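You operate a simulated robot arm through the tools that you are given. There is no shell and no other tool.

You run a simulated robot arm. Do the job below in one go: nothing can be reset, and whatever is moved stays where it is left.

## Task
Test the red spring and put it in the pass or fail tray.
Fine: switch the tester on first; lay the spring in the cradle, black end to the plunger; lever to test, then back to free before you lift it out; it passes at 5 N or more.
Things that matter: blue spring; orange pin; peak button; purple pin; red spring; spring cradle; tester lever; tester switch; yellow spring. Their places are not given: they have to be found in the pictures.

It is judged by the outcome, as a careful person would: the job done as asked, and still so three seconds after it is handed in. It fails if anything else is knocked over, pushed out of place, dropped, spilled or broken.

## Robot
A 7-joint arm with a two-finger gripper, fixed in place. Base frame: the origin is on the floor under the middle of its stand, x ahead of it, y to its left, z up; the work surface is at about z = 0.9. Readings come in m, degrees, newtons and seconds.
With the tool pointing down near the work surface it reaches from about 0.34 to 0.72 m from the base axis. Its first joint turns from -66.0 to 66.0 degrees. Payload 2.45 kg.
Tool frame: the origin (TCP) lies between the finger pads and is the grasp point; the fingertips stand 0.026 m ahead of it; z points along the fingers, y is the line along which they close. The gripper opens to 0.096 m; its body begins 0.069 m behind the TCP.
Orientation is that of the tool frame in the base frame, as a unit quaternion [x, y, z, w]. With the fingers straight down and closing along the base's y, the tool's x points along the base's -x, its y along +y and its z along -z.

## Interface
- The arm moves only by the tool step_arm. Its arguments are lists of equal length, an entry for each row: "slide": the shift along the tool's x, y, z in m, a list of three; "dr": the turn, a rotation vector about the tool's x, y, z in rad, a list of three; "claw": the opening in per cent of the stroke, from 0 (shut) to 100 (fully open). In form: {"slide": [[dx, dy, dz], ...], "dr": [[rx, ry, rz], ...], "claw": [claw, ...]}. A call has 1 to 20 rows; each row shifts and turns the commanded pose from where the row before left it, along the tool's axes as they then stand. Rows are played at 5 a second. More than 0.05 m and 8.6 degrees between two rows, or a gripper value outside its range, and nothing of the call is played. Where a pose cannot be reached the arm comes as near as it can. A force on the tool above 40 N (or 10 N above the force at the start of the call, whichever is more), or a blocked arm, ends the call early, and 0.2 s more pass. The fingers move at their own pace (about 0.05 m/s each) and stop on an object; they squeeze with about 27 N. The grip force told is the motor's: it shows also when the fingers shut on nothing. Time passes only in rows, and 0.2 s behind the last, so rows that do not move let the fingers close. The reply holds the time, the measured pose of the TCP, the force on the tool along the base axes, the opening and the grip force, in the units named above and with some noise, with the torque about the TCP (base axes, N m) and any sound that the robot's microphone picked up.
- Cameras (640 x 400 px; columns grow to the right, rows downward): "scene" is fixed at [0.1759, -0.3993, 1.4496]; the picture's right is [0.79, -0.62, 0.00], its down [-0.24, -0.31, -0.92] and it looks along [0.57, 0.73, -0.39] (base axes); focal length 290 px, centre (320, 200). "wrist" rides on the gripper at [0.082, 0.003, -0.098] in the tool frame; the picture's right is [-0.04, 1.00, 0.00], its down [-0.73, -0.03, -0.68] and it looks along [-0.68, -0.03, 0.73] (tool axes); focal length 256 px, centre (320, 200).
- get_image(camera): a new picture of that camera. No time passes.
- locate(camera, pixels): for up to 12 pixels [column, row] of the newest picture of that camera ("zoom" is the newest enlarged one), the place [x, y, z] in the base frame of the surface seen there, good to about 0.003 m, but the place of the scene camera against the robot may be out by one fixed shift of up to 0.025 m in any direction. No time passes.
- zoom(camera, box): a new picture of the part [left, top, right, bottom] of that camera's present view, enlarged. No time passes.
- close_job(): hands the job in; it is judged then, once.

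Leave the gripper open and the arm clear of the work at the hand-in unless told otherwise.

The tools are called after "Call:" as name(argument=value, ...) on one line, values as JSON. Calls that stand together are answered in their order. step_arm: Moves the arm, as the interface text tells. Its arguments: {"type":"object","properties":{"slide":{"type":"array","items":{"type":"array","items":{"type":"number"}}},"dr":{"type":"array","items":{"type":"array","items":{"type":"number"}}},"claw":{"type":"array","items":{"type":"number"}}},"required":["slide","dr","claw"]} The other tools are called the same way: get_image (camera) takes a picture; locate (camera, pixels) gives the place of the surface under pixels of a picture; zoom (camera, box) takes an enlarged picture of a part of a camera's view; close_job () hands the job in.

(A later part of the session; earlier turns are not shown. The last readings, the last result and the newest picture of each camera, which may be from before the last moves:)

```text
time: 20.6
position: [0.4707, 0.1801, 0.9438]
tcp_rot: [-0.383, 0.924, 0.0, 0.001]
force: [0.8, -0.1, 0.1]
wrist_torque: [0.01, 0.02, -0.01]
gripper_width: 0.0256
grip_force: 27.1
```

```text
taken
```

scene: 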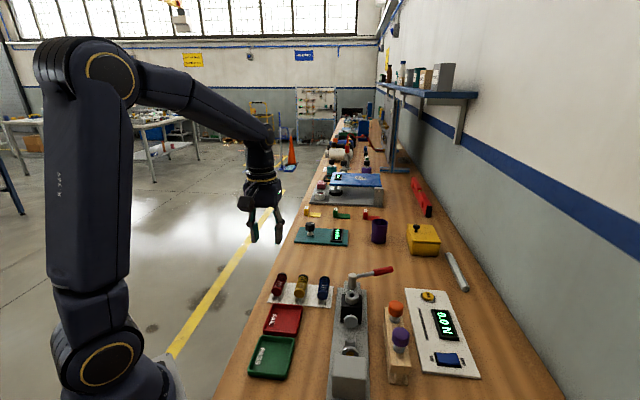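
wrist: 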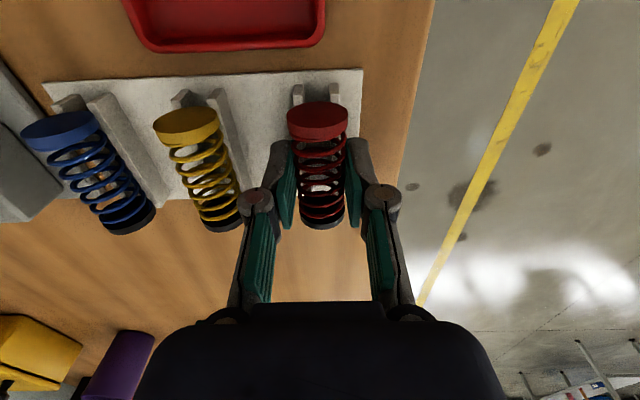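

Gripped: opening 25.6 mm, 27 N, and the spring has not moved. Lifting straight up.

Call:
step_arm(slide=[[0, 0, -0.01], [0, 0, -0.02], [0, 0, -0.03], [0, 0, -0.04], [0, 0, -0.04], [0, 0, 0]], dr=[[0, 0, 0], [0, 0, 0], [0, 0, 0], [0, 0, 0], [0, 0, 0], [0, 0, 0]], claw=[0, 0, 0, 0, 0, 0])

Call:
get_image(camera="wrist")

Call:
zoom(camera="scene", box=[220, 200, 360, 330])

```text
time: 22.0
position: [0.4705, 0.1814, 1.0828]
tcp_rot: [-0.383, 0.924, 0.001, 0.0]
force: [0.1, -0.6, 0.0]
wrist_torque: [0.0, 0.04, 0.02]
gripper_width: 0.026
grip_force: 27.3
```

```text
taken
```

wrist: 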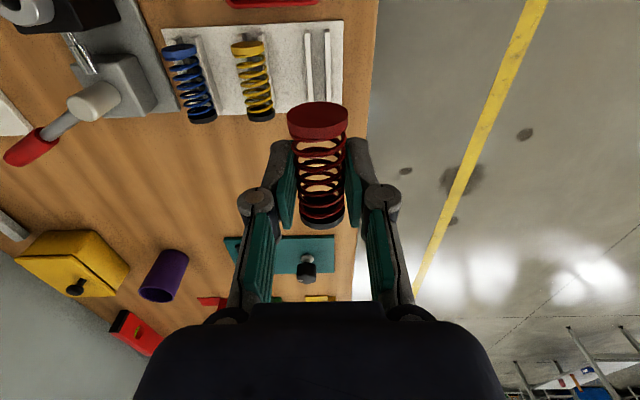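

```text
3.08 times, centred on (290, 265) of scene
```

zoom: 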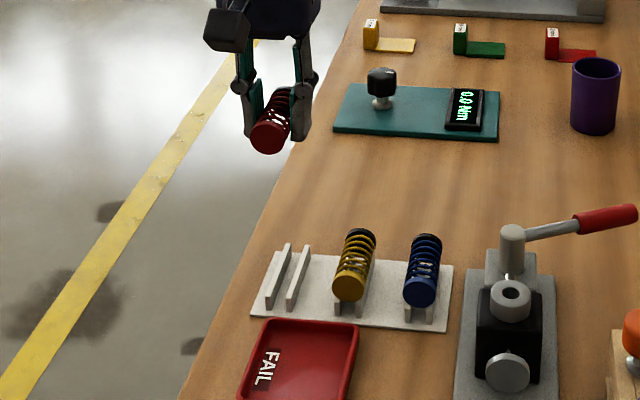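

The red spring is in hand and level, and the other springs are undisturbed. I'll measure where its ends sit relative to the TCP.

Call:
zoom(camera="wrist", box=[250, 90, 390, 240])

Call:
locate(camera="wrist", pixels=[[318, 110], [318, 118], [318, 124], [318, 134], [290, 122], [347, 122], [304, 220], [342, 220], [324, 224], [324, 219], [320, 150], [320, 170]])

```text
2.67 times, centred on (320, 165) of wrist
```

zoom: 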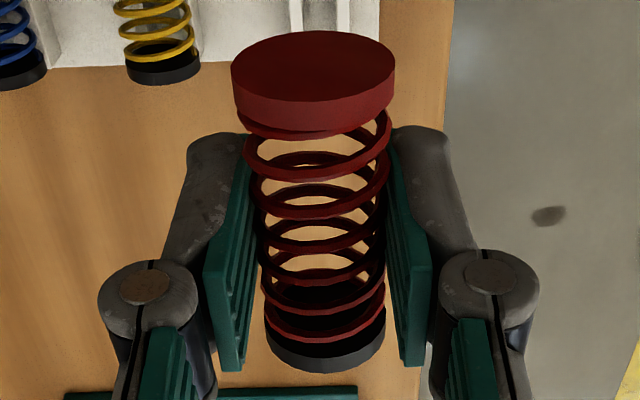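

```text
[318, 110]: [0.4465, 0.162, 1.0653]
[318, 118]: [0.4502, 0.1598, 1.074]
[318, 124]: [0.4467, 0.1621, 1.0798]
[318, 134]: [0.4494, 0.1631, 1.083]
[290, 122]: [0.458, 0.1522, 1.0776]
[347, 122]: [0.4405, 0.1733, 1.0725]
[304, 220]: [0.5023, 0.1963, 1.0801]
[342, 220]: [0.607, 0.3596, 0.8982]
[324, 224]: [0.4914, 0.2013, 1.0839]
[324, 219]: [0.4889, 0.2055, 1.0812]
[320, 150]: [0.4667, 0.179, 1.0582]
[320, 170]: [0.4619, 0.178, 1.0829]
```

The spring is about 61 mm long and centred on the TCP, with its axis ≈14 mm below it and the black end forward (+u). I'll carry it over the cradle to u≈0.295, v≈-0.399, staying high. That leaves the red end ≈4 mm from the anvil.

Call:
step_arm(slide=[[0.0277, -0.0324, 0], [0.0277, -0.0324, 0], [0.0277, -0.0324, 0], [0.0277, -0.0324, 0], [0.0277, -0.0324, 0], [0.0277, -0.0324, 0], [0, 0, 0.03], [0, 0, 0], [0, 0, 0]], dr=[[0, 0, 0], [0, 0, 0], [0, 0, 0], [0, 0, 0], [0, 0, 0], [0, 0, 0], [0, 0, 0], [0, 0, 0], [0, 0, 0]], claw=[0, 0, 0, 0, 0, 0, 0, 0, 0])

Call:
get_image(camera="wrist")

Call:
zoom(camera="scene", box=[290, 250, 420, 390])

```text
time: 24.0
position: [0.4898, -0.0738, 1.0504]
tcp_rot: [-0.383, 0.924, 0.0, 0.0]
force: [0.0, -0.1, -0.6]
wrist_torque: [0.02, 0.01, 0.04]
gripper_width: 0.0258
grip_force: 27.6
```

```text
taken
```

wrist: 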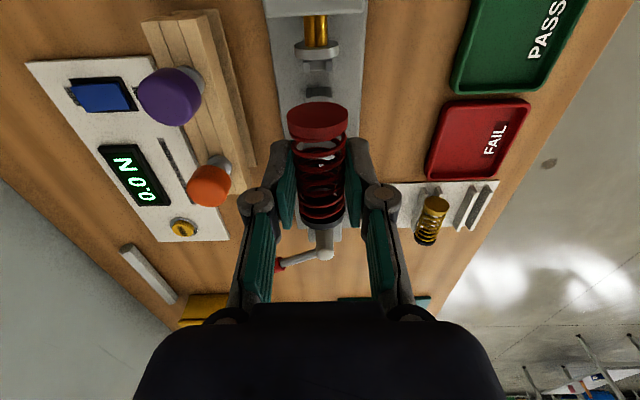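

```text
2.86 times, centred on (355, 320) of scene
```

zoom: 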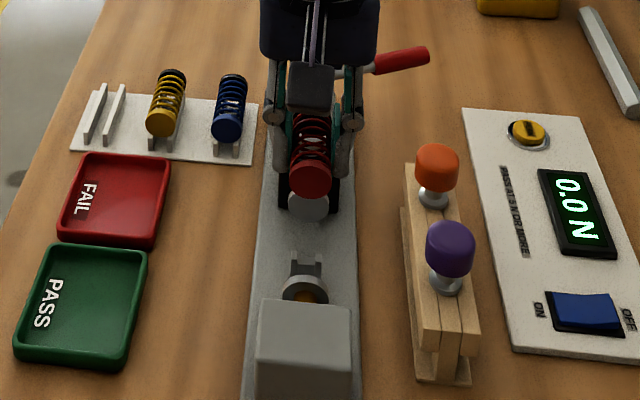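

Over the cradle at u≈0.294, v≈-0.3985. I'll check side alignment against the anvil and fork in the wrist view.

Call:
zoom(camera="wrist", box=[260, 10, 380, 140])

Call:
locate(camera="wrist", pixels=[[296, 51], [340, 51], [318, 53], [318, 47], [307, 67], [328, 67], [318, 66], [306, 92], [331, 92], [318, 92], [318, 118], [318, 58]])

```text
3.08 times, centred on (320, 75) of wrist
```

zoom: 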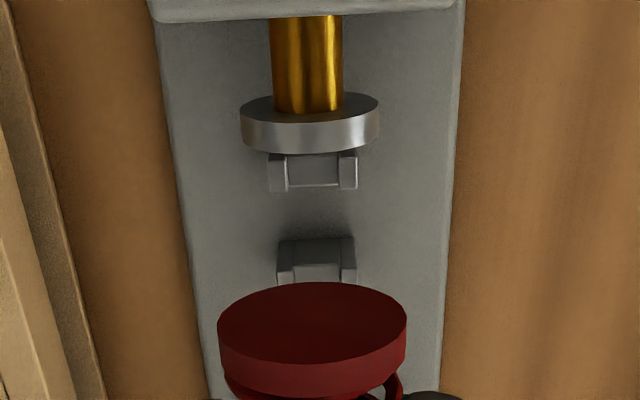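

```text
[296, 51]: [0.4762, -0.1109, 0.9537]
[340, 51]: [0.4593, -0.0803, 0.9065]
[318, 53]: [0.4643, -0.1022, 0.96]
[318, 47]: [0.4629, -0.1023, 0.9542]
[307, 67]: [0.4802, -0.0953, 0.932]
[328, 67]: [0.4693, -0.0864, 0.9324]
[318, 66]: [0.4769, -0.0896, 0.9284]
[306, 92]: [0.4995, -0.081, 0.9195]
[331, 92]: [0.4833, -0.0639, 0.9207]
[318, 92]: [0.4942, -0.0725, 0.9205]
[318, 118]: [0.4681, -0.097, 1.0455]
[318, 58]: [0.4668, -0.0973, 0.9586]
```

The side misalignment is under 1 mm, and the red face would sit ≈2 mm from the anvil. I'll shift 1.5 mm towards the plunger and lower to about 6 mm above the expected seat.

Call:
step_arm(slide=[[-0.0015, -0.0007, 0], [0, 0, 0.03], [0, 0, 0.03], [0, 0, 0.02], [0, 0, 0.006], [0, 0, 0]], dr=[[0, 0, 0], [0, 0, 0], [0, 0, 0], [0, 0, 0], [0, 0, 0], [0, 0, 0]], claw=[0, 0, 0, 0, 0, 0])

Call:
get_image(camera="wrist")

Call:
zoom(camera="wrist", box=[250, 60, 390, 240])

Call:
zoom(camera="scene", box=[310, 270, 400, 390])

```text
time: 25.4
position: [0.4923, -0.0744, 0.9659]
tcp_rot: [-0.382, 0.924, 0.0, 0.0]
force: [-0.1, -0.1, 0.5]
wrist_torque: [0.0, 0.01, 0.0]
gripper_width: 0.0254
grip_force: 26.8
```

```text
taken
```

wrist: 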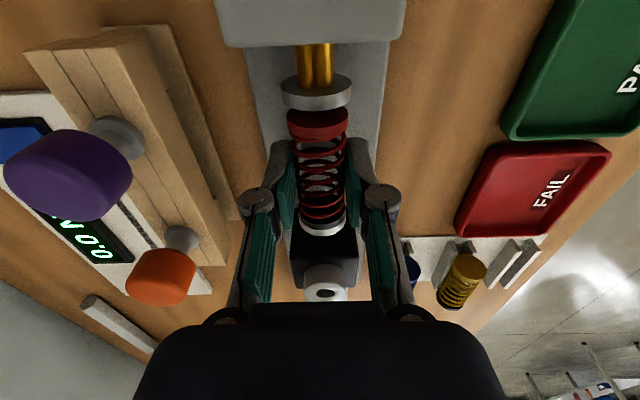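

```text
2.22 times, centred on (320, 150) of wrist
```

zoom: 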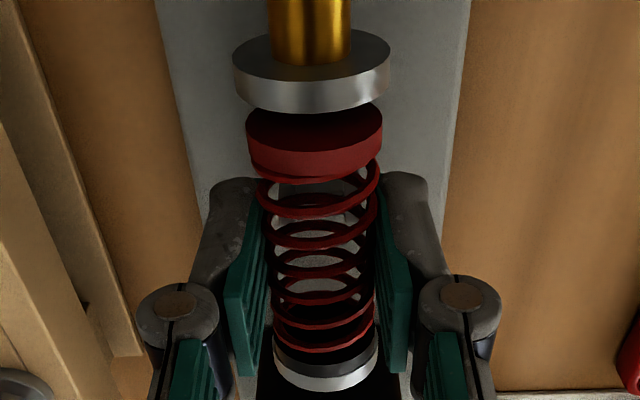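

```text
3.33 times, centred on (355, 330) of scene
```

zoom: 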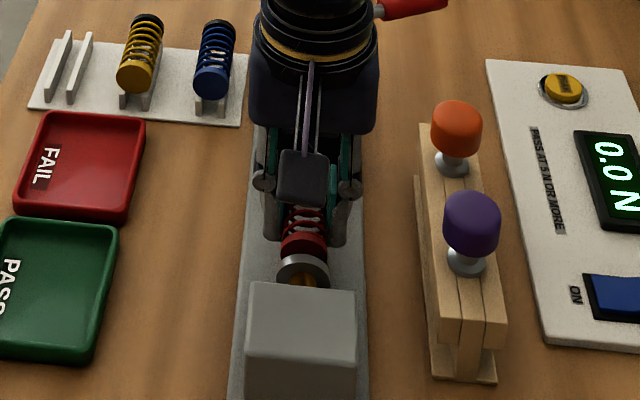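

Anvil and spring are on the same line, with visible gaps at both ends. Lowering gently in small steps, watching the force.

Call:
step_arm(slide=[[0, 0, 0.002], [0, 0, 0.002], [0, 0, 0.001], [0, 0, 0]], dr=[[0, 0, 0], [0, 0, 0], [0, 0, 0], [0, 0, 0]], claw=[0, 0, 0, 0])

Call:
step_arm(slide=[[0, 0, 0.001], [0, 0, 0.001], [0, 0, 0]], dr=[[0, 0, 0], [0, 0, 0], [0, 0, 0]], claw=[0, 0, 0])

```text
time: 26.4
position: [0.4916, -0.0733, 0.9605]
tcp_rot: [-0.382, 0.924, 0.0, -0.001]
force: [-0.1, 0.3, -0.4]
wrist_torque: [-0.05, 0.03, -0.03]
gripper_width: 0.0253
grip_force: 27.2
```

```text
time: 27.2
position: [0.4914, -0.0717, 0.9591]
tcp_rot: [-0.383, 0.924, 0.0, 0.001]
force: [-0.2, -0.3, -0.2]
wrist_torque: [-0.01, 0.0, 0.0]
gripper_width: 0.0251
grip_force: 26.9
```

No contact yet at TCP z≈0.959. Continuing down by single millimetres.

Call:
step_arm(slide=[[0, 0, 0.001], [0, 0, 0.001], [0, 0, 0]], dr=[[0, 0, 0], [0, 0, 0], [0, 0, 0]], claw=[0, 0, 0])

Call:
step_arm(slide=[[0, 0, 0.001], [0, 0, 0]], dr=[[0, 0, 0], [0, 0, 0]], claw=[0, 0])

Call:
zoom(camera="wrist", box=[250, 60, 390, 240])

Call:
zoom(camera="scene", box=[310, 290, 390, 370])

```text
time: 28.0
position: [0.4915, -0.0735, 0.9584]
tcp_rot: [-0.383, 0.924, 0.001, 0.0]
force: [1.1, -1.2, 3.4]
wrist_torque: [-0.07, 0.01, 0.01]
gripper_width: 0.0255
grip_force: 27.3
```

```text
time: 28.6
position: [0.4925, -0.0744, 0.9568]
tcp_rot: [-0.382, 0.924, -0.001, 0.001]
force: [-1.1, 0.8, 18.9]
wrist_torque: [-0.15, 0.16, -0.03]
gripper_width: 0.026
grip_force: 27.3
```

```text
2.22 times, centred on (320, 150) of wrist
```

zoom: 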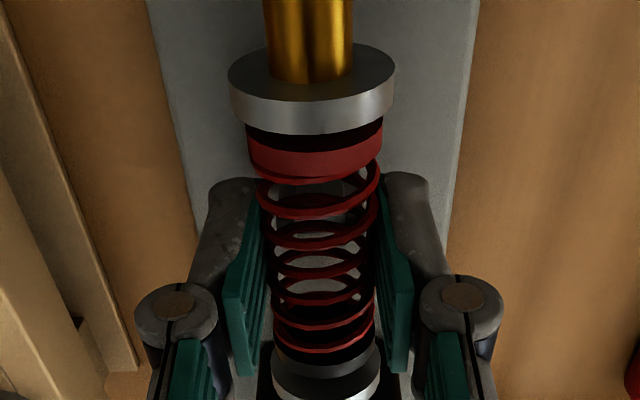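

```text
5.00 times, centred on (350, 330) of scene
```

zoom: 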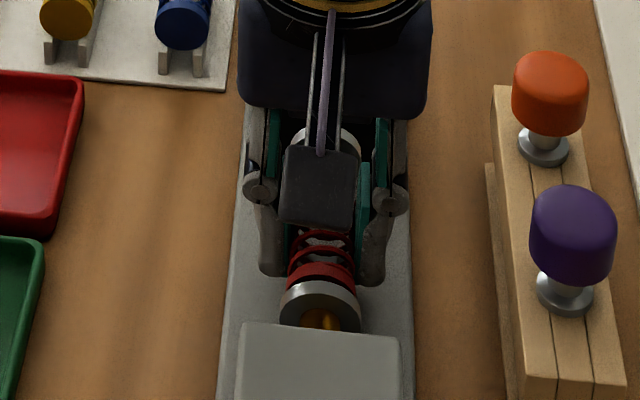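

Contact at TCP z≈0.958 as expected; the force rose to 19 N, so the spring is seated. I'll back off 1 mm to unload it and open the fingers gently.

Call:
step_arm(slide=[[0, 0, -0.001], [0, 0, 0], [0, 0, 0], [0, 0, 0], [0, 0, 0]], dr=[[0, 0, 0], [0, 0, 0], [0, 0, 0], [0, 0, 0], [0, 0, 0]], claw=[0, 27, 32, 40, 45])

Call:
get_image(camera="wrist")

Call:
zoom(camera="wrist", box=[250, 60, 390, 240])

```text
time: 29.8
position: [0.4922, -0.0736, 0.9576]
tcp_rot: [-0.382, 0.924, 0.0, -0.002]
force: [-0.4, 0.1, -0.7]
wrist_torque: [0.01, 0.0, -0.02]
gripper_width: 0.0434
grip_force: 0.0
```

```text
taken
```

wrist: 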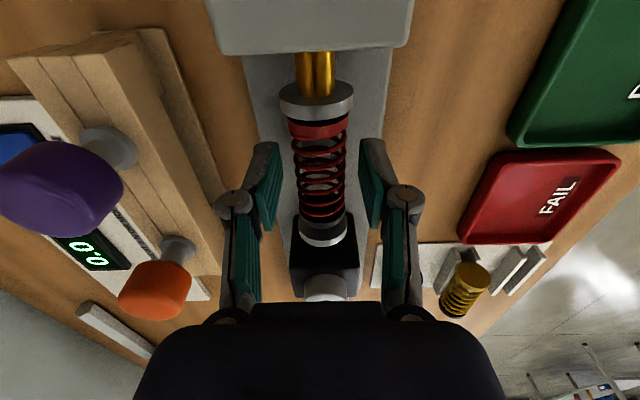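

```text
2.22 times, centred on (320, 150) of wrist
```

zoom: 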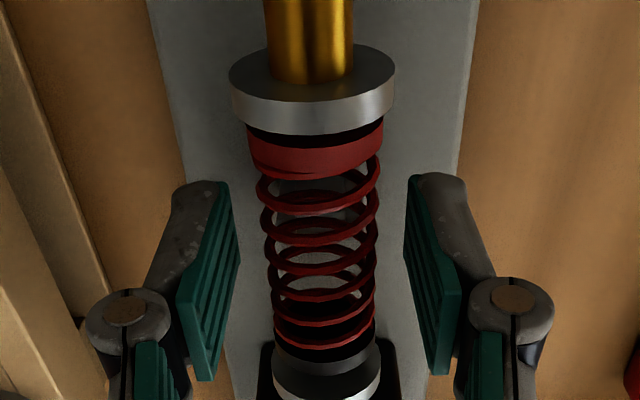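

The spring stays in the cradle. Lifting straight up to inspect it from above.

Call:
step_arm(slide=[[0, 0, -0.01], [0, 0, -0.03], [0, 0, -0.04], [0, 0, -0.04], [0, 0, -0.03], [0, 0, 0]], dr=[[0, 0, 0], [0, 0, 0], [0, 0, 0], [0, 0, 0], [0, 0, 0], [0, 0, 0]], claw=[45, 45, 45, 45, 45, 45])

Call:
get_image(camera="wrist")

Call:
zoom(camera="wrist", box=[250, 20, 390, 160])

Call:
zoom(camera="scene", box=[310, 260, 400, 390])

```text
time: 31.2
position: [0.4937, -0.0733, 1.107]
tcp_rot: [-0.382, 0.924, 0.0, 0.0]
force: [0.5, 0.7, -0.7]
wrist_torque: [-0.01, 0.01, 0.01]
gripper_width: 0.0432
grip_force: 0.0
```

```text
taken
```

wrist: 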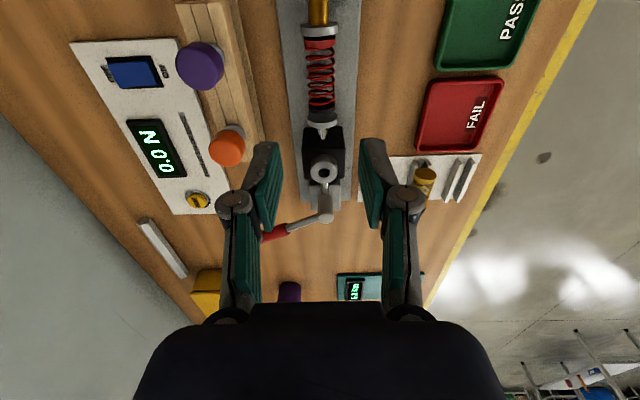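

```text
2.86 times, centred on (320, 90) of wrist
```

zoom: 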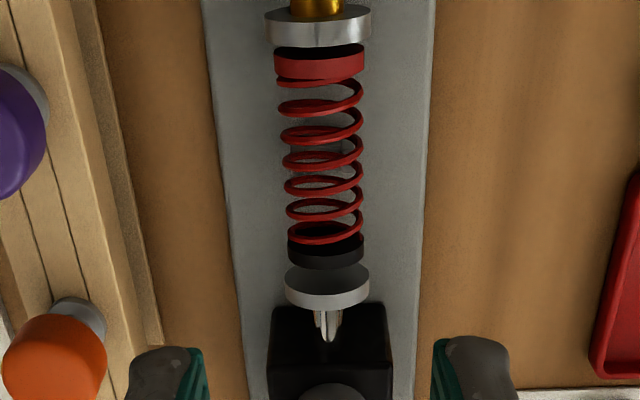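

```text
3.08 times, centred on (355, 325) of scene
```

zoom: 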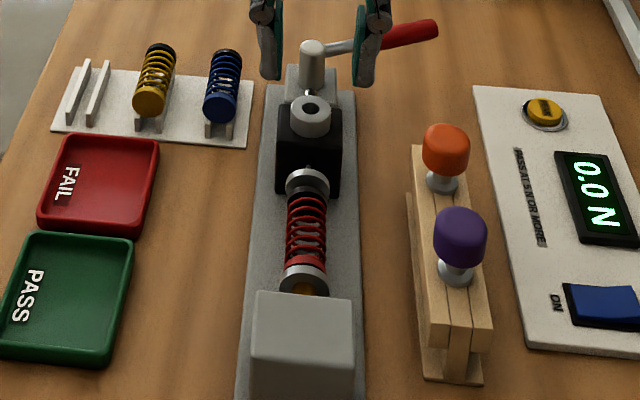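

The spring lies true in the cradle with its black end facing the plunger. Next I'll look closely at the lever hub to learn how it moves, by moving forward along the bench and staying high.

Call:
step_arm(slide=[[-0.03, -0.005, -0.01], [-0.03, -0.005, 0], [-0.03, -0.005, 0], [-0.03, -0.005, 0], [0, 0, 0], [0, 0, 0]], dr=[[0, 0, 0], [0, 0, 0], [0, 0, 0], [0, 0, 0], [0, 0, 0], [0, 0, 0]], claw=[60, 80, 90, 90, 90, 90])

Call:
get_image(camera="wrist")

Call:
zoom(camera="wrist", box=[250, 60, 390, 180])

```text
time: 32.6
position: [0.5893, -0.0019, 1.1144]
tcp_rot: [-0.384, 0.924, 0.0, 0.0]
force: [0.3, 0.6, -0.3]
wrist_torque: [0.02, -0.02, -0.02]
gripper_width: 0.0864
grip_force: 0.1
```

```text
taken
```

wrist: 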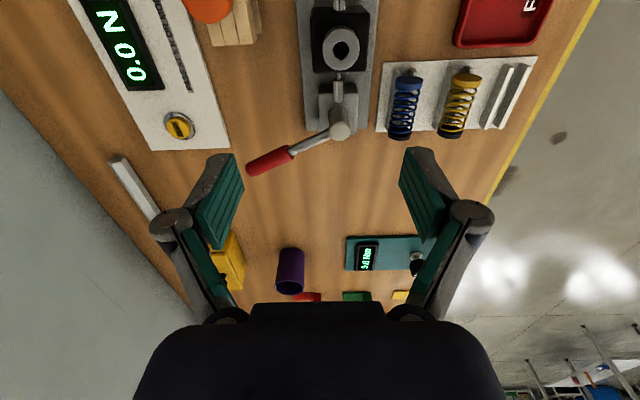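

```text
3.33 times, centred on (320, 120) of wrist
```

zoom: 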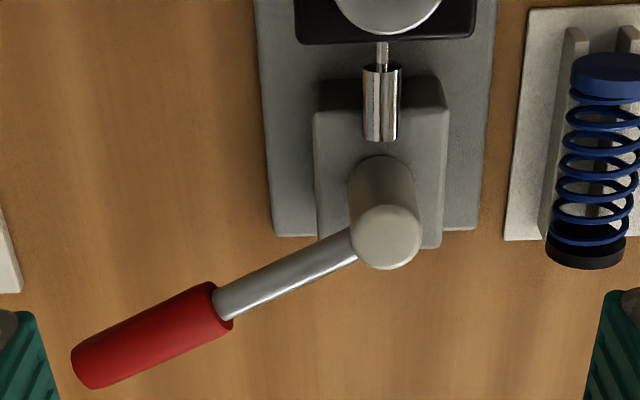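

I see no markings by the lever. It's a horizontal arm on a vertical hub, pointing back and to the wall side. I'll locate the hub and handle more exactly from here.

Call:
get_image(camera="wrist")

Call:
locate(camera="wrist", pixels=[[340, 131], [332, 131], [348, 131], [340, 122], [325, 137], [305, 147], [290, 153], [283, 157], [270, 162], [258, 167], [250, 172], [272, 156]])

Call:
locate(camera="scene", pixels=[[352, 274], [352, 280], [352, 285], [365, 273], [375, 271], [382, 270], [388, 267], [352, 290], [350, 322], [346, 351]])

Call:
zoom(camera="scene", box=[320, 245, 420, 325])

```text
taken
```

wrist: 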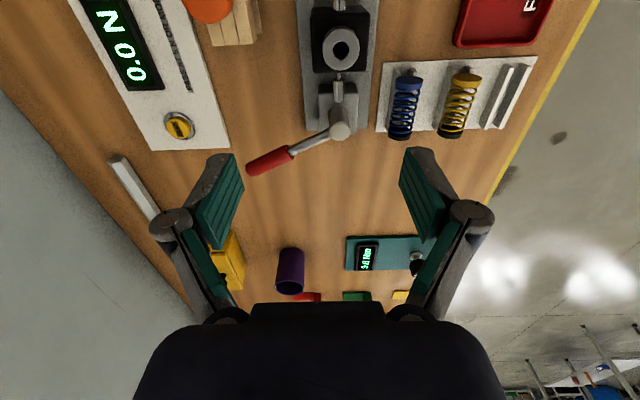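

```text
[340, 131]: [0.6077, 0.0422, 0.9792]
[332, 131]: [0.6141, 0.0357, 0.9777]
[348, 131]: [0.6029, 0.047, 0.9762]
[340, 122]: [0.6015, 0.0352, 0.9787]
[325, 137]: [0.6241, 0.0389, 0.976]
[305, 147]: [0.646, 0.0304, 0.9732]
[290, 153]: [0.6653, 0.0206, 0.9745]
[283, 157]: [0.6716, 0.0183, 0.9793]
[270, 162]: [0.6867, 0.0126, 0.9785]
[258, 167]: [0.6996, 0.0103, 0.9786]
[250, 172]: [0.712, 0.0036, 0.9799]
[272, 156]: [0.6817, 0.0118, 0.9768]
```

```text
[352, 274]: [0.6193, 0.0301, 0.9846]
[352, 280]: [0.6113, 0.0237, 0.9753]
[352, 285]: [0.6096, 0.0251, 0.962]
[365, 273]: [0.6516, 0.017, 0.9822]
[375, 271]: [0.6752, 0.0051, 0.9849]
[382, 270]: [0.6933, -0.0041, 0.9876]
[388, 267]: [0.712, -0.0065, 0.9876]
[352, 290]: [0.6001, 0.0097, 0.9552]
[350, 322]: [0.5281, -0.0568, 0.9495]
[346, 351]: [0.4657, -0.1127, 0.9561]
```

```text
5.00 times, centred on (370, 285) of scene
```

zoom: 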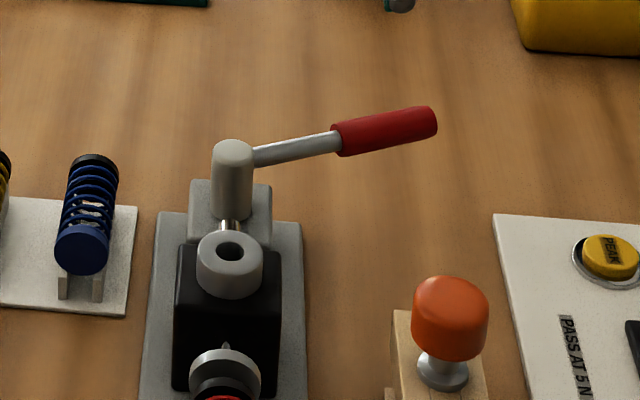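

The hub is at about (0.6065,0.041), and the lever points at azimuth ≈-19.5° with its red grip 0.065–0.115 m out at z≈0.97. I'll turn the tool so the fingers close across the handle, staying high, then move above it with the fingers apart.

Call:
step_arm(slide=[[0, 0, 0], [0, 0, 0], [0, 0, 0], [0, 0, 0], [0, 0, 0], [0, 0, 0], [0, 0, 0], [0, 0, 0], [-0.029, 0.0154, 0], [-0.029, 0.0154, 0], [-0.029, 0.0154, 0], [0, 0, 0], [0, 0, 0]], dr=[[0, 0, 0.1408], [0, 0, 0.1408], [0, 0, 0.1408], [0, 0, 0.1408], [0, 0, 0.1408], [0, 0, 0.1408], [0, 0, 0.1408], [0, 0, 0.1408], [0, 0, 0], [0, 0, 0], [0, 0, 0], [0, 0, 0], [0, 0, 0]], claw=[70, 50, 50, 50, 50, 50, 50, 50, 50, 50, 50, 50, 50])

Call:
get_image(camera="wrist")

Call:
zoom(camera="scene", box=[300, 200, 460, 330])

```text
time: 35.4
position: [0.6907, 0.0113, 1.1162]
tcp_rot: [0.17, 0.985, -0.001, 0.0]
force: [0.4, 0.4, 0.6]
wrist_torque: [0.02, 0.03, -0.04]
gripper_width: 0.0482
grip_force: 0.0
```

```text
taken
```

wrist: 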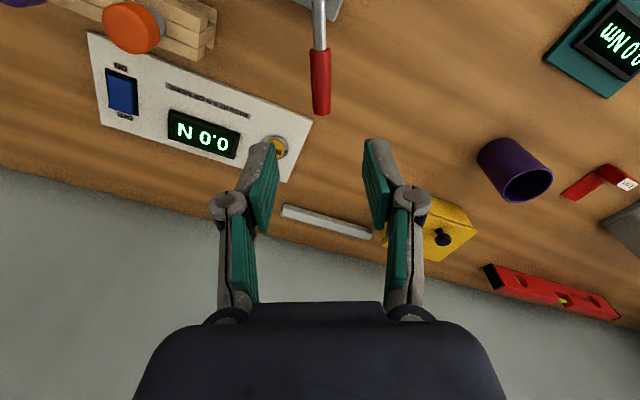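

```text
3.08 times, centred on (380, 265) of scene
```

zoom: 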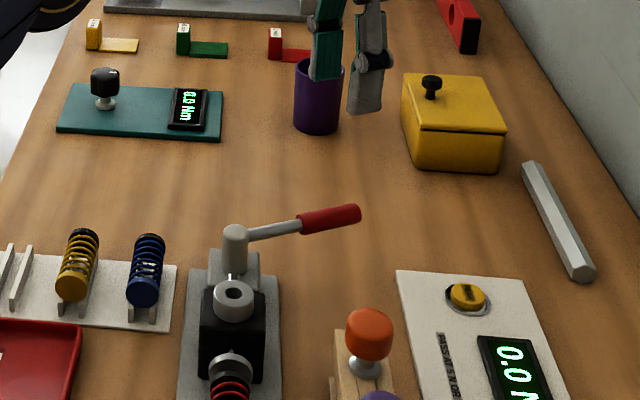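

The handle now lines up with the tool axis (col ≈320, rows 48–112), and the display is readable from here. I'll check clearances to the cup, the yellow box and the grip before coming down.

Call:
locate(camera="wrist", pixels=[[482, 155], [505, 185], [400, 235], [318, 55], [320, 80], [321, 105], [313, 85], [328, 85], [318, 35], [290, 212]])

```text
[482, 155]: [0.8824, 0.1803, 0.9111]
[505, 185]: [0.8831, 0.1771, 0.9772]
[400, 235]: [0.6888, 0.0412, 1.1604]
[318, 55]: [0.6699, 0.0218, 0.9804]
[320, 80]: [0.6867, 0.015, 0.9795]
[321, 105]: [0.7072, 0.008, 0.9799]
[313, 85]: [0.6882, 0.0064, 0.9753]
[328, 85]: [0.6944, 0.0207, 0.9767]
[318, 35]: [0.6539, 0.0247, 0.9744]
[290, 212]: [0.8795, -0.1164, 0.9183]
```

Nothing else is near: the cup and box are beyond x≈0.88. Descending with the fingers either side of the red grip.

Call:
step_arm(slide=[[0, 0.001, 0.035], [0, 0, 0.035], [0, 0, 0.035], [0, 0, 0.02], [0, 0, 0.012], [0, 0, 0]], dr=[[0, 0, 0], [0, 0, 0], [0, 0, 0], [0, 0, 0], [0, 0, 0], [0, 0, 0]], claw=[50, 50, 50, 50, 50, 50])

Call:
get_image(camera="wrist")

Call:
zoom(camera="scene", box=[310, 220, 440, 320])

```text
time: 36.8
position: [0.6895, 0.011, 0.9802]
tcp_rot: [0.169, 0.986, 0.0, 0.0]
force: [-0.1, -0.1, -0.5]
wrist_torque: [0.0, 0.0, 0.01]
gripper_width: 0.048
grip_force: 0.1
```

```text
taken
```

wrist: 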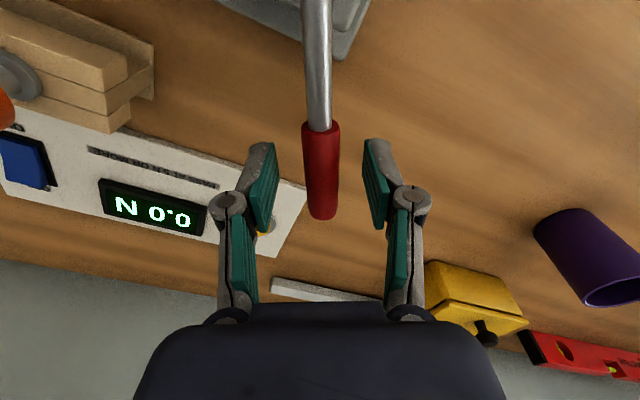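

```text
4.00 times, centred on (375, 270) of scene
```

zoom: 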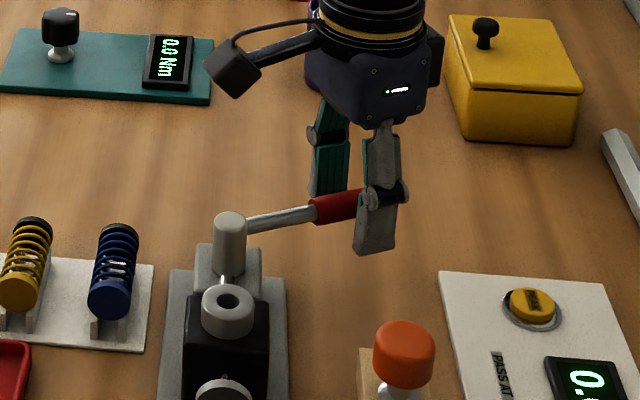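

The grip is centred between the fingers. I'll narrow them to about 27 mm, leaving it loose, and try a small arc towards the plunger side (tool −y), turning about the hub and watching force and plunger.

Call:
step_arm(slide=[[0, 0, 0], [0, 0, 0], [0.0004, -0.0088, 0], [0.0004, -0.0088, 0], [0, 0, 0]], dr=[[0, 0, 0], [0, 0, 0], [0, 0, 0.1], [0, 0, 0.1], [0, 0, 0]], claw=[35, 28, 28, 28, 28])

Call:
get_image(camera="wrist")

Call:
zoom(camera="scene", box=[310, 240, 470, 370])

```text
time: 38.0
position: [0.6819, -0.0037, 0.982]
tcp_rot: [0.268, 0.963, 0.0, 0.0]
force: [1.2, 1.9, -0.1]
wrist_torque: [0.02, 0.0, 0.02]
gripper_width: 0.028
grip_force: 1.4
```

```text
taken
```

wrist: 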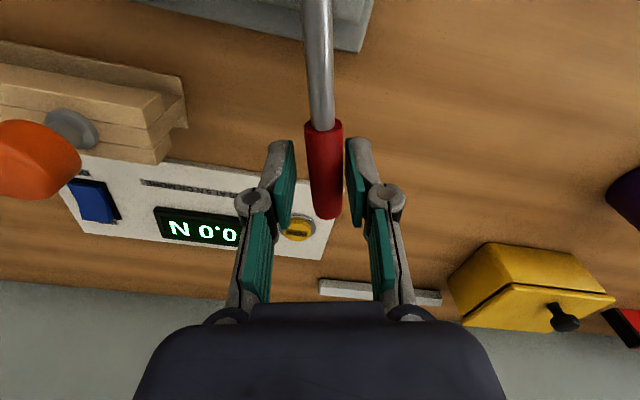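

```text
3.08 times, centred on (390, 305) of scene
```

zoom: 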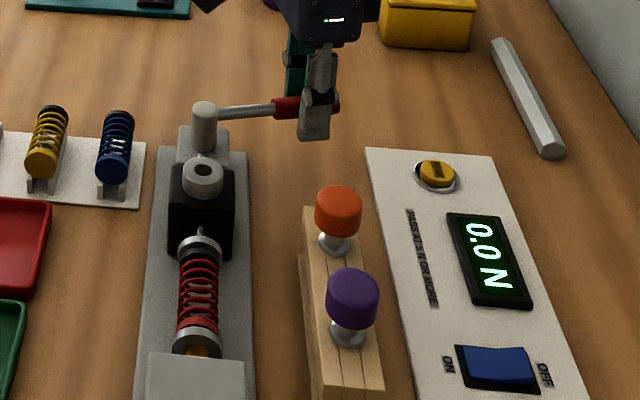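

The lever follows this way with only about 2 N. Continuing the arc in small steps while watching the display.

Call:
step_arm(slide=[[0.0004, -0.0088, 0], [0.0004, -0.0088, 0], [0.0004, -0.0088, 0], [0.0004, -0.0088, 0], [0, 0, 0]], dr=[[0, 0, 0.1], [0, 0, 0.1], [0, 0, 0.1], [0, 0, 0.1], [0, 0, 0]], claw=[28, 28, 28, 28, 28])

Call:
get_image(camera="wrist")

Call:
zoom(camera="scene", box=[310, 240, 470, 370])

```text
time: 39.2
position: [0.6575, -0.0297, 0.9788]
tcp_rot: [0.454, 0.891, -0.001, 0.0]
force: [0.8, 1.6, -0.3]
wrist_torque: [-0.02, 0.0, -0.02]
gripper_width: 0.0276
grip_force: 0.1
```

```text
taken
```

wrist: 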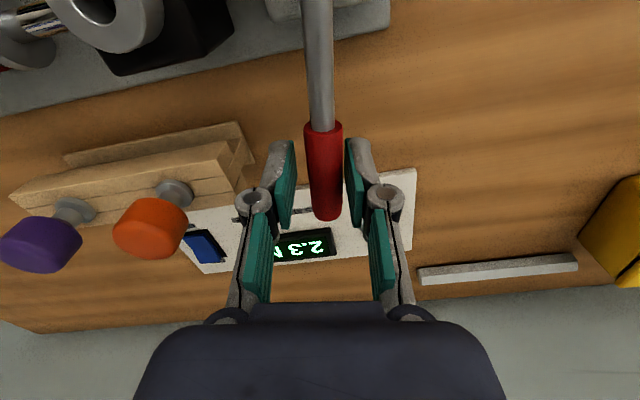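

```text
3.08 times, centred on (390, 305) of scene
```

zoom: 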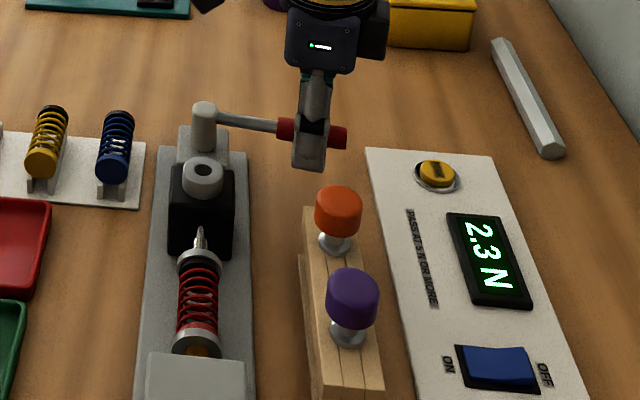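

The plunger is advancing and the display shows 2.3 N. The orange pin is nearing the left side of the wrist view, so I'll go on with only two small steps.

Call:
step_arm(slide=[[0.0004, -0.0088, 0], [0.0004, -0.0088, 0], [0, 0, 0]], dr=[[0, 0, 0.1], [0, 0, 0.1], [0, 0, 0]], claw=[28, 28, 28])

Call:
get_image(camera="wrist")

Call:
zoom(camera="scene", box=[310, 240, 470, 370])

```text
time: 40.0
position: [0.6439, -0.0385, 0.9798]
tcp_rot: [0.542, 0.841, 0.0, 0.0]
force: [0.2, -0.3, -0.2]
wrist_torque: [-0.04, -0.02, 0.0]
gripper_width: 0.0275
grip_force: 1.0
```

```text
taken
```

wrist: 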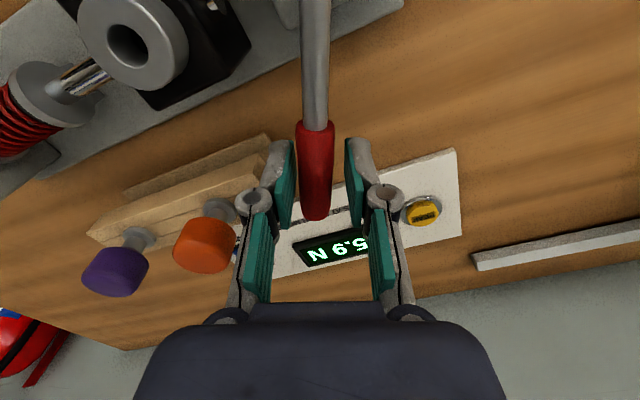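

```text
3.08 times, centred on (390, 305) of scene
```

zoom: 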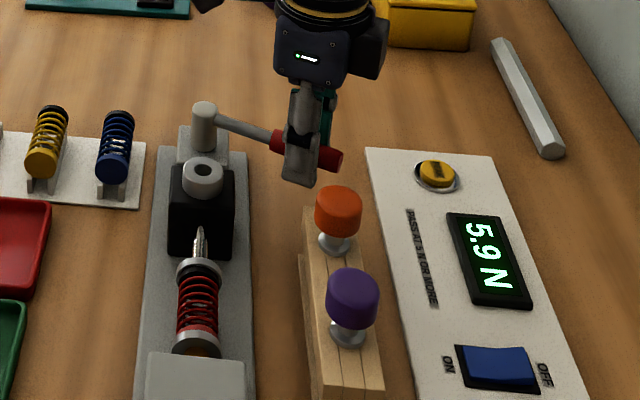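

It reads 5.9 N and the handle has run slightly ahead of the pushing finger. One more small step will tell whether this is the end stop. The orange pin is still ≈45 mm from the fingers.

Call:
step_arm(slide=[[0.0002, -0.0044, 0], [0.0002, -0.0044, 0], [0, 0, 0]], dr=[[0, 0, 0.05], [0, 0, 0.05], [0, 0, 0]], claw=[28, 28, 28])

Call:
get_image(camera="wrist")

Call:
zoom(camera="scene", box=[310, 240, 470, 370])

```text
time: 40.8
position: [0.6361, -0.0407, 0.9793]
tcp_rot: [0.582, 0.813, 0.0, 0.0]
force: [1.5, 0.5, -0.5]
wrist_torque: [0.01, 0.01, 0.01]
gripper_width: 0.0281
grip_force: 0.8
```

```text
taken
```

wrist: 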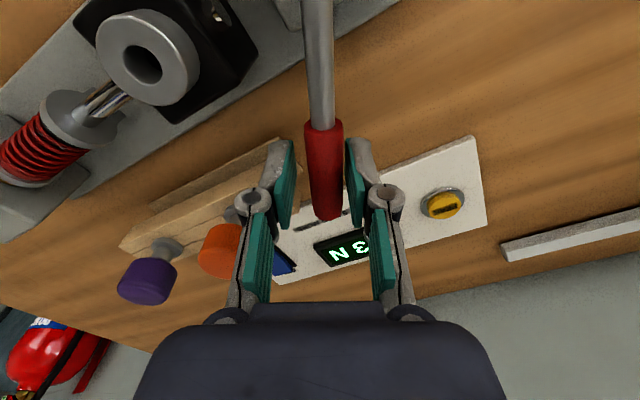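

```text
3.08 times, centred on (390, 305) of scene
```

zoom: 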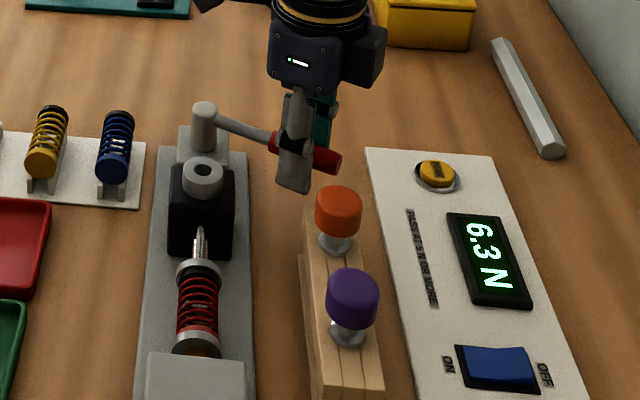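

Now 6.3 N, and the lever still moves freely, so it isn't at its stop yet. Continuing in small steps.

Call:
step_arm(slide=[[0.0002, -0.0044, 0], [0.0002, -0.0044, 0], [0, 0, 0]], dr=[[0, 0, 0.05], [0, 0, 0.05], [0, 0, 0]], claw=[28, 28, 28])

Call:
get_image(camera="wrist")

Call:
zoom(camera="scene", box=[310, 240, 470, 370])

```text
time: 41.6
position: [0.6285, -0.0413, 0.9793]
tcp_rot: [0.62, 0.784, 0.003, 0.0]
force: [20.5, 11.4, -8.6]
wrist_torque: [0.07, -0.07, 0.43]
gripper_width: 0.0414
grip_force: 10.5
```

```text
taken
```

wrist: 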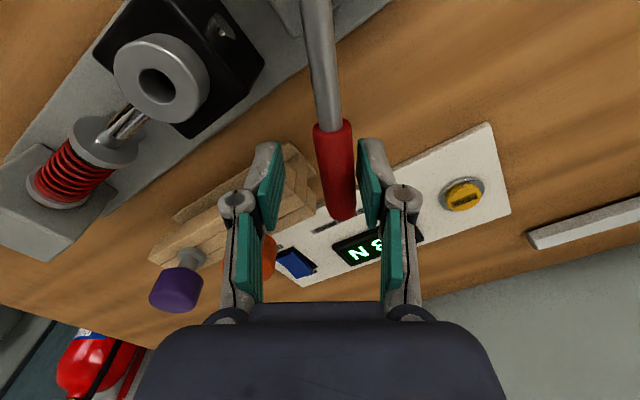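

```text
3.08 times, centred on (390, 305) of scene
```

zoom: 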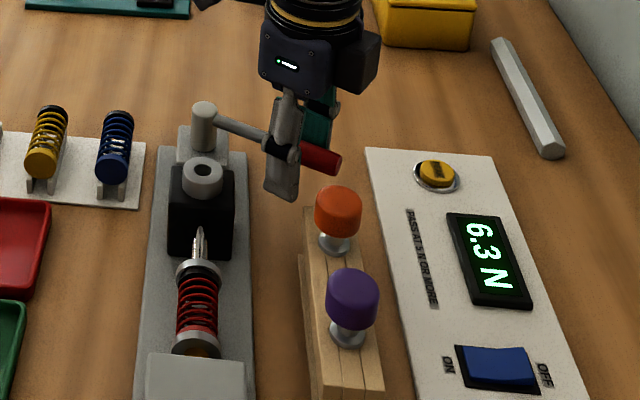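

The force jumped to about 23 N and the lever stopped with the display steady at 6.3 N. That's the test stop. I'll ease off slightly and read the display enlarged.

Call:
step_arm(slide=[[0.0002, 0.0044, 0], [0.0002, 0.0044, 0], [0, 0, 0]], dr=[[0, 0, -0.05], [0, 0, -0.05], [0, 0, 0]], claw=[30, 30, 30])

Call:
get_image(camera="wrist")

Call:
zoom(camera="scene", box=[420, 290, 480, 380])

Call:
zoom(camera="scene", box=[310, 240, 410, 370])

```text
time: 42.4
position: [0.6347, -0.0411, 0.9792]
tcp_rot: [0.582, 0.813, -0.001, -0.001]
force: [3.5, 0.2, -0.1]
wrist_torque: [-0.02, -0.06, 0.01]
gripper_width: 0.0309
grip_force: 1.8
```

```text
taken
```

wrist: 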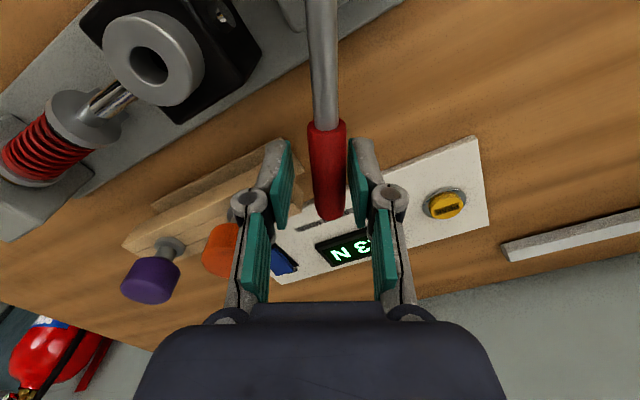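

```text
4.44 times, centred on (450, 335) of scene
```

zoom: 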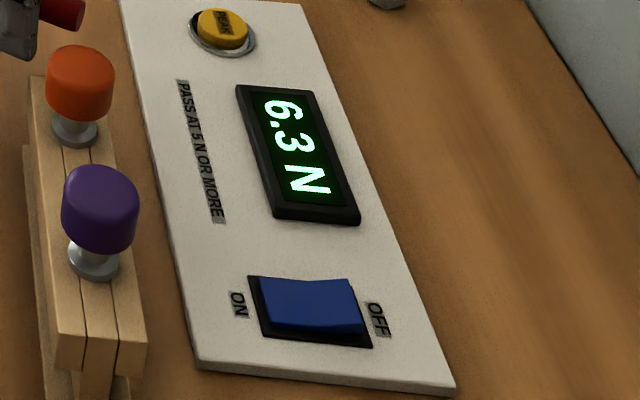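

```text
3.08 times, centred on (360, 305) of scene
```

zoom: 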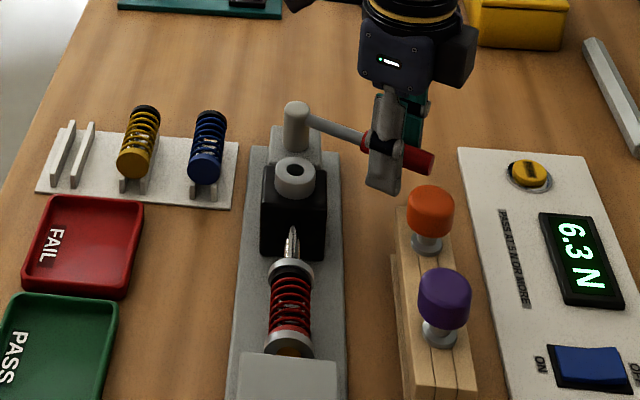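

The red spring reads 6.3 N, which is 5 N or more, so it passes. Now swinging the lever back the same way towards free.

Call:
step_arm(slide=[[0.0004, 0.0088, 0], [0.0004, 0.0088, 0], [0.0004, 0.0088, 0], [0.0004, 0.0088, 0], [0.0004, 0.0088, 0], [0.0004, 0.0088, 0], [0.0004, 0.0088, 0], [0, 0, 0]], dr=[[0, 0, -0.1], [0, 0, -0.1], [0, 0, -0.1], [0, 0, -0.1], [0, 0, -0.1], [0, 0, -0.1], [0, 0, -0.1], [0, 0, 0]], claw=[30, 30, 30, 30, 30, 30, 30, 30])

Call:
get_image(camera="wrist")

Call:
zoom(camera="scene", box=[310, 240, 470, 370])

```text
time: 44.2
position: [0.6813, -0.0036, 0.9794]
tcp_rot: [0.267, 0.964, 0.001, 0.0]
force: [1.1, 1.8, 0.4]
wrist_torque: [0.02, -0.02, 0.03]
gripper_width: 0.0302
grip_force: 1.5
```

```text
taken
```

wrist: 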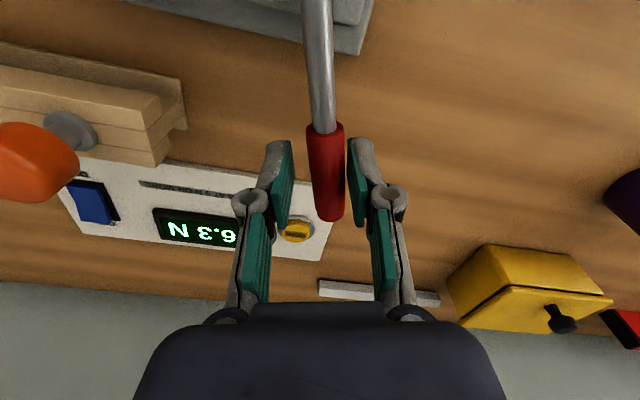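

```text
3.08 times, centred on (390, 305) of scene
```

zoom: 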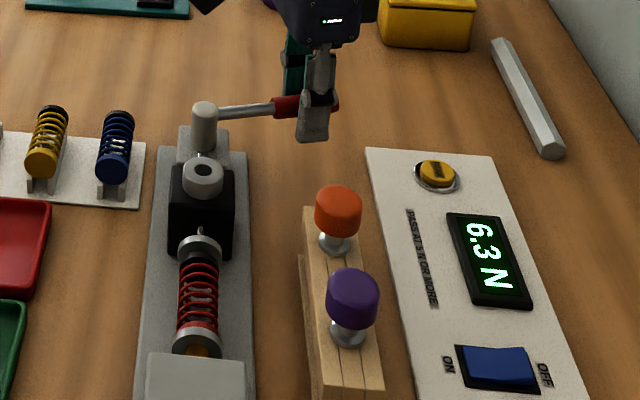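

The display holds the 6.3 N peak and the plunger has nearly retracted. The last part of the arc back to free follows, in small steps.

Call:
step_arm(slide=[[0.0004, 0.0088, 0], [0.0004, 0.0088, 0], [0.0002, 0.0044, 0], [0, 0, 0]], dr=[[0, 0, -0.1], [0, 0, -0.1], [0, 0, -0.05], [0, 0, 0]], claw=[30, 30, 30, 30])

Call:
get_image(camera="wrist")

Call:
zoom(camera="scene", box=[310, 240, 470, 370])

```text
time: 45.2
position: [0.6905, 0.0165, 0.9809]
tcp_rot: [0.145, 0.989, -0.001, 0.0]
force: [-0.8, -2.1, 0.3]
wrist_torque: [-0.01, -0.02, -0.04]
gripper_width: 0.0299
grip_force: 0.9
```

```text
taken
```

wrist: 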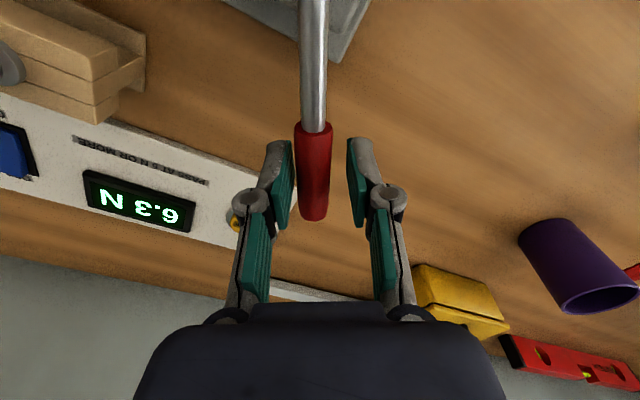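

```text
3.08 times, centred on (390, 305) of scene
```

zoom: 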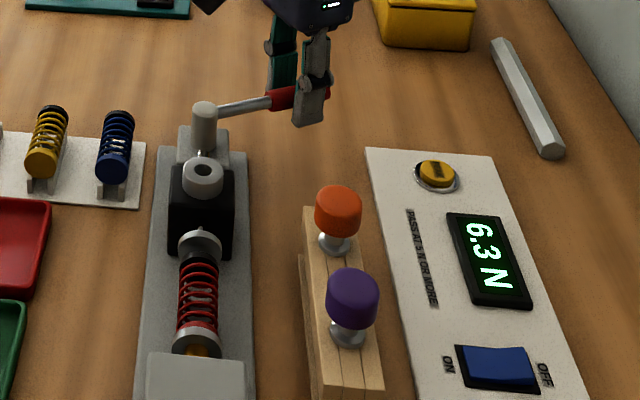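

The trailing finger is now on the handle with about 2 N. A little further will confirm the free stop.

Call:
step_arm(slide=[[0.0002, 0.0044, 0], [0.0002, 0.0044, 0], [0, 0, 0]], dr=[[0, 0, -0.05], [0, 0, -0.05], [0, 0, 0]], claw=[30, 30, 30])

Call:
get_image(camera="wrist")

Call:
zoom(camera="scene", box=[320, 245, 420, 325])

```text
time: 46.0
position: [0.6917, 0.0228, 0.9807]
tcp_rot: [0.097, 0.995, -0.003, -0.002]
force: [-16.5, -18.2, -3.8]
wrist_torque: [-0.07, 0.28, -0.5]
gripper_width: 0.0423
grip_force: 10.4
```

```text
taken
```

wrist: 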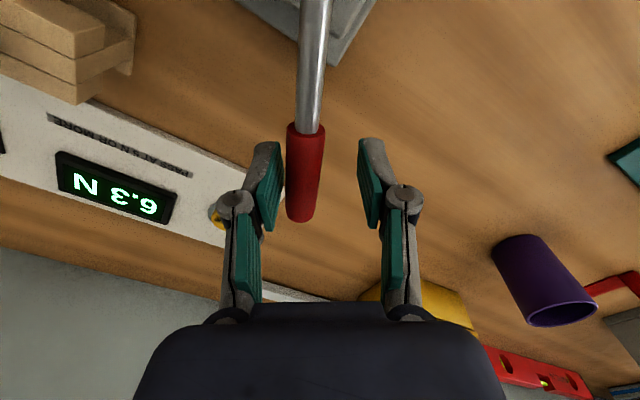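

```text
5.00 times, centred on (370, 285) of scene
```

zoom: 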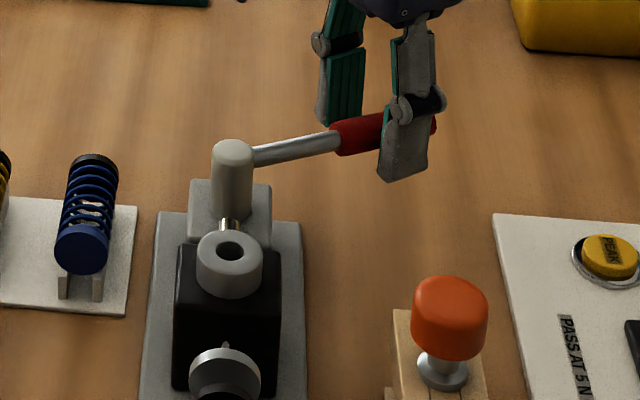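

That is the free stop: the force rose and the lever is back where it started. I'll ease off, centre the fingers on the handle, open them and lift clear.

Call:
step_arm(slide=[[0.0002, -0.0044, 0], [0.0002, -0.0044, 0], [0, 0, 0], [0, 0, 0]], dr=[[0, 0, 0.05], [0, 0, 0.05], [0, 0, 0], [0, 0, 0]], claw=[45, 50, 50, 50])

Call:
get_image(camera="wrist")

```text
time: 47.0
position: [0.6906, 0.0172, 0.9803]
tcp_rot: [0.146, 0.989, 0.001, 0.001]
force: [-0.4, -0.6, -0.2]
wrist_torque: [0.01, 0.02, -0.02]
gripper_width: 0.0482
grip_force: 0.0
```

```text
taken
```

wrist: 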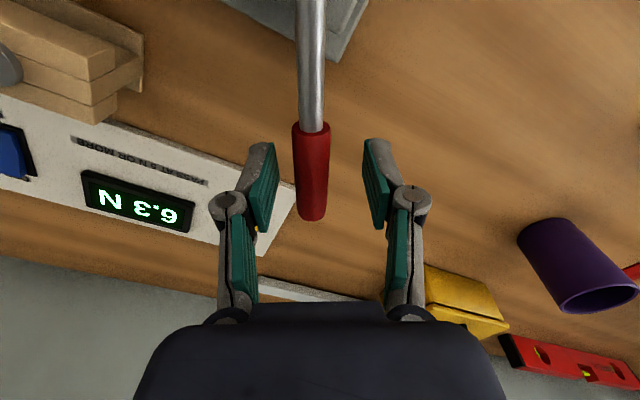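

The handle is free of both fingers. Lifting straight up, with a small shift to stay centred.

Call:
step_arm(slide=[[0, -0.004, 0], [0, 0, -0.03], [0, 0, -0.04], [0, 0, -0.04], [0, 0, -0.03], [0, 0, 0]], dr=[[0, 0, 0], [0, 0, 0], [0, 0, 0], [0, 0, 0], [0, 0, 0], [0, 0, 0]], claw=[50, 50, 50, 50, 50, 50])

Call:
get_image(camera="wrist")

Call:
zoom(camera="scene", box=[300, 240, 470, 390])

```text
time: 48.4
position: [0.6926, 0.0124, 1.1226]
tcp_rot: [0.146, 0.989, 0.0, 0.0]
force: [-0.1, -1.2, -0.4]
wrist_torque: [-0.02, -0.01, -0.01]
gripper_width: 0.0479
grip_force: 0.1
```

```text
taken
```

wrist: 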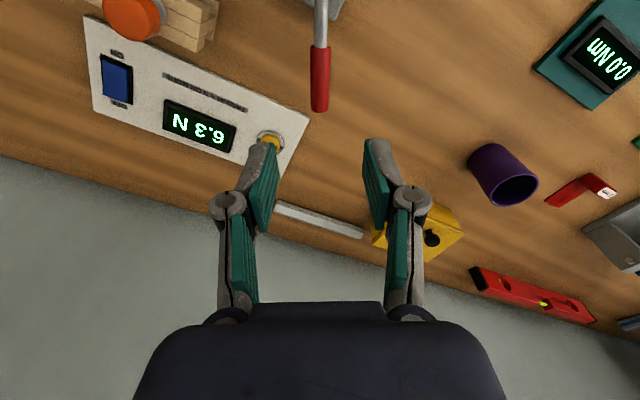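

```text
2.67 times, centred on (385, 315) of scene
```

zoom: 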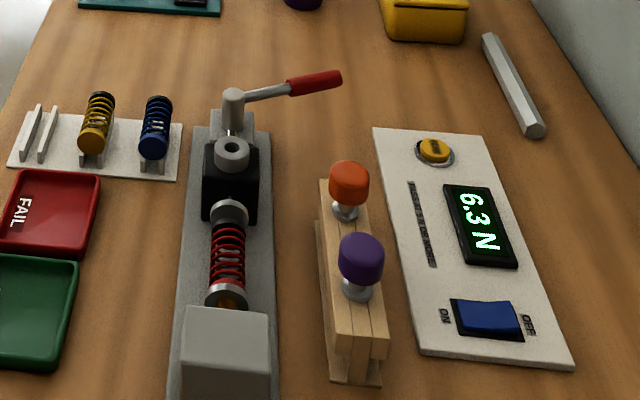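

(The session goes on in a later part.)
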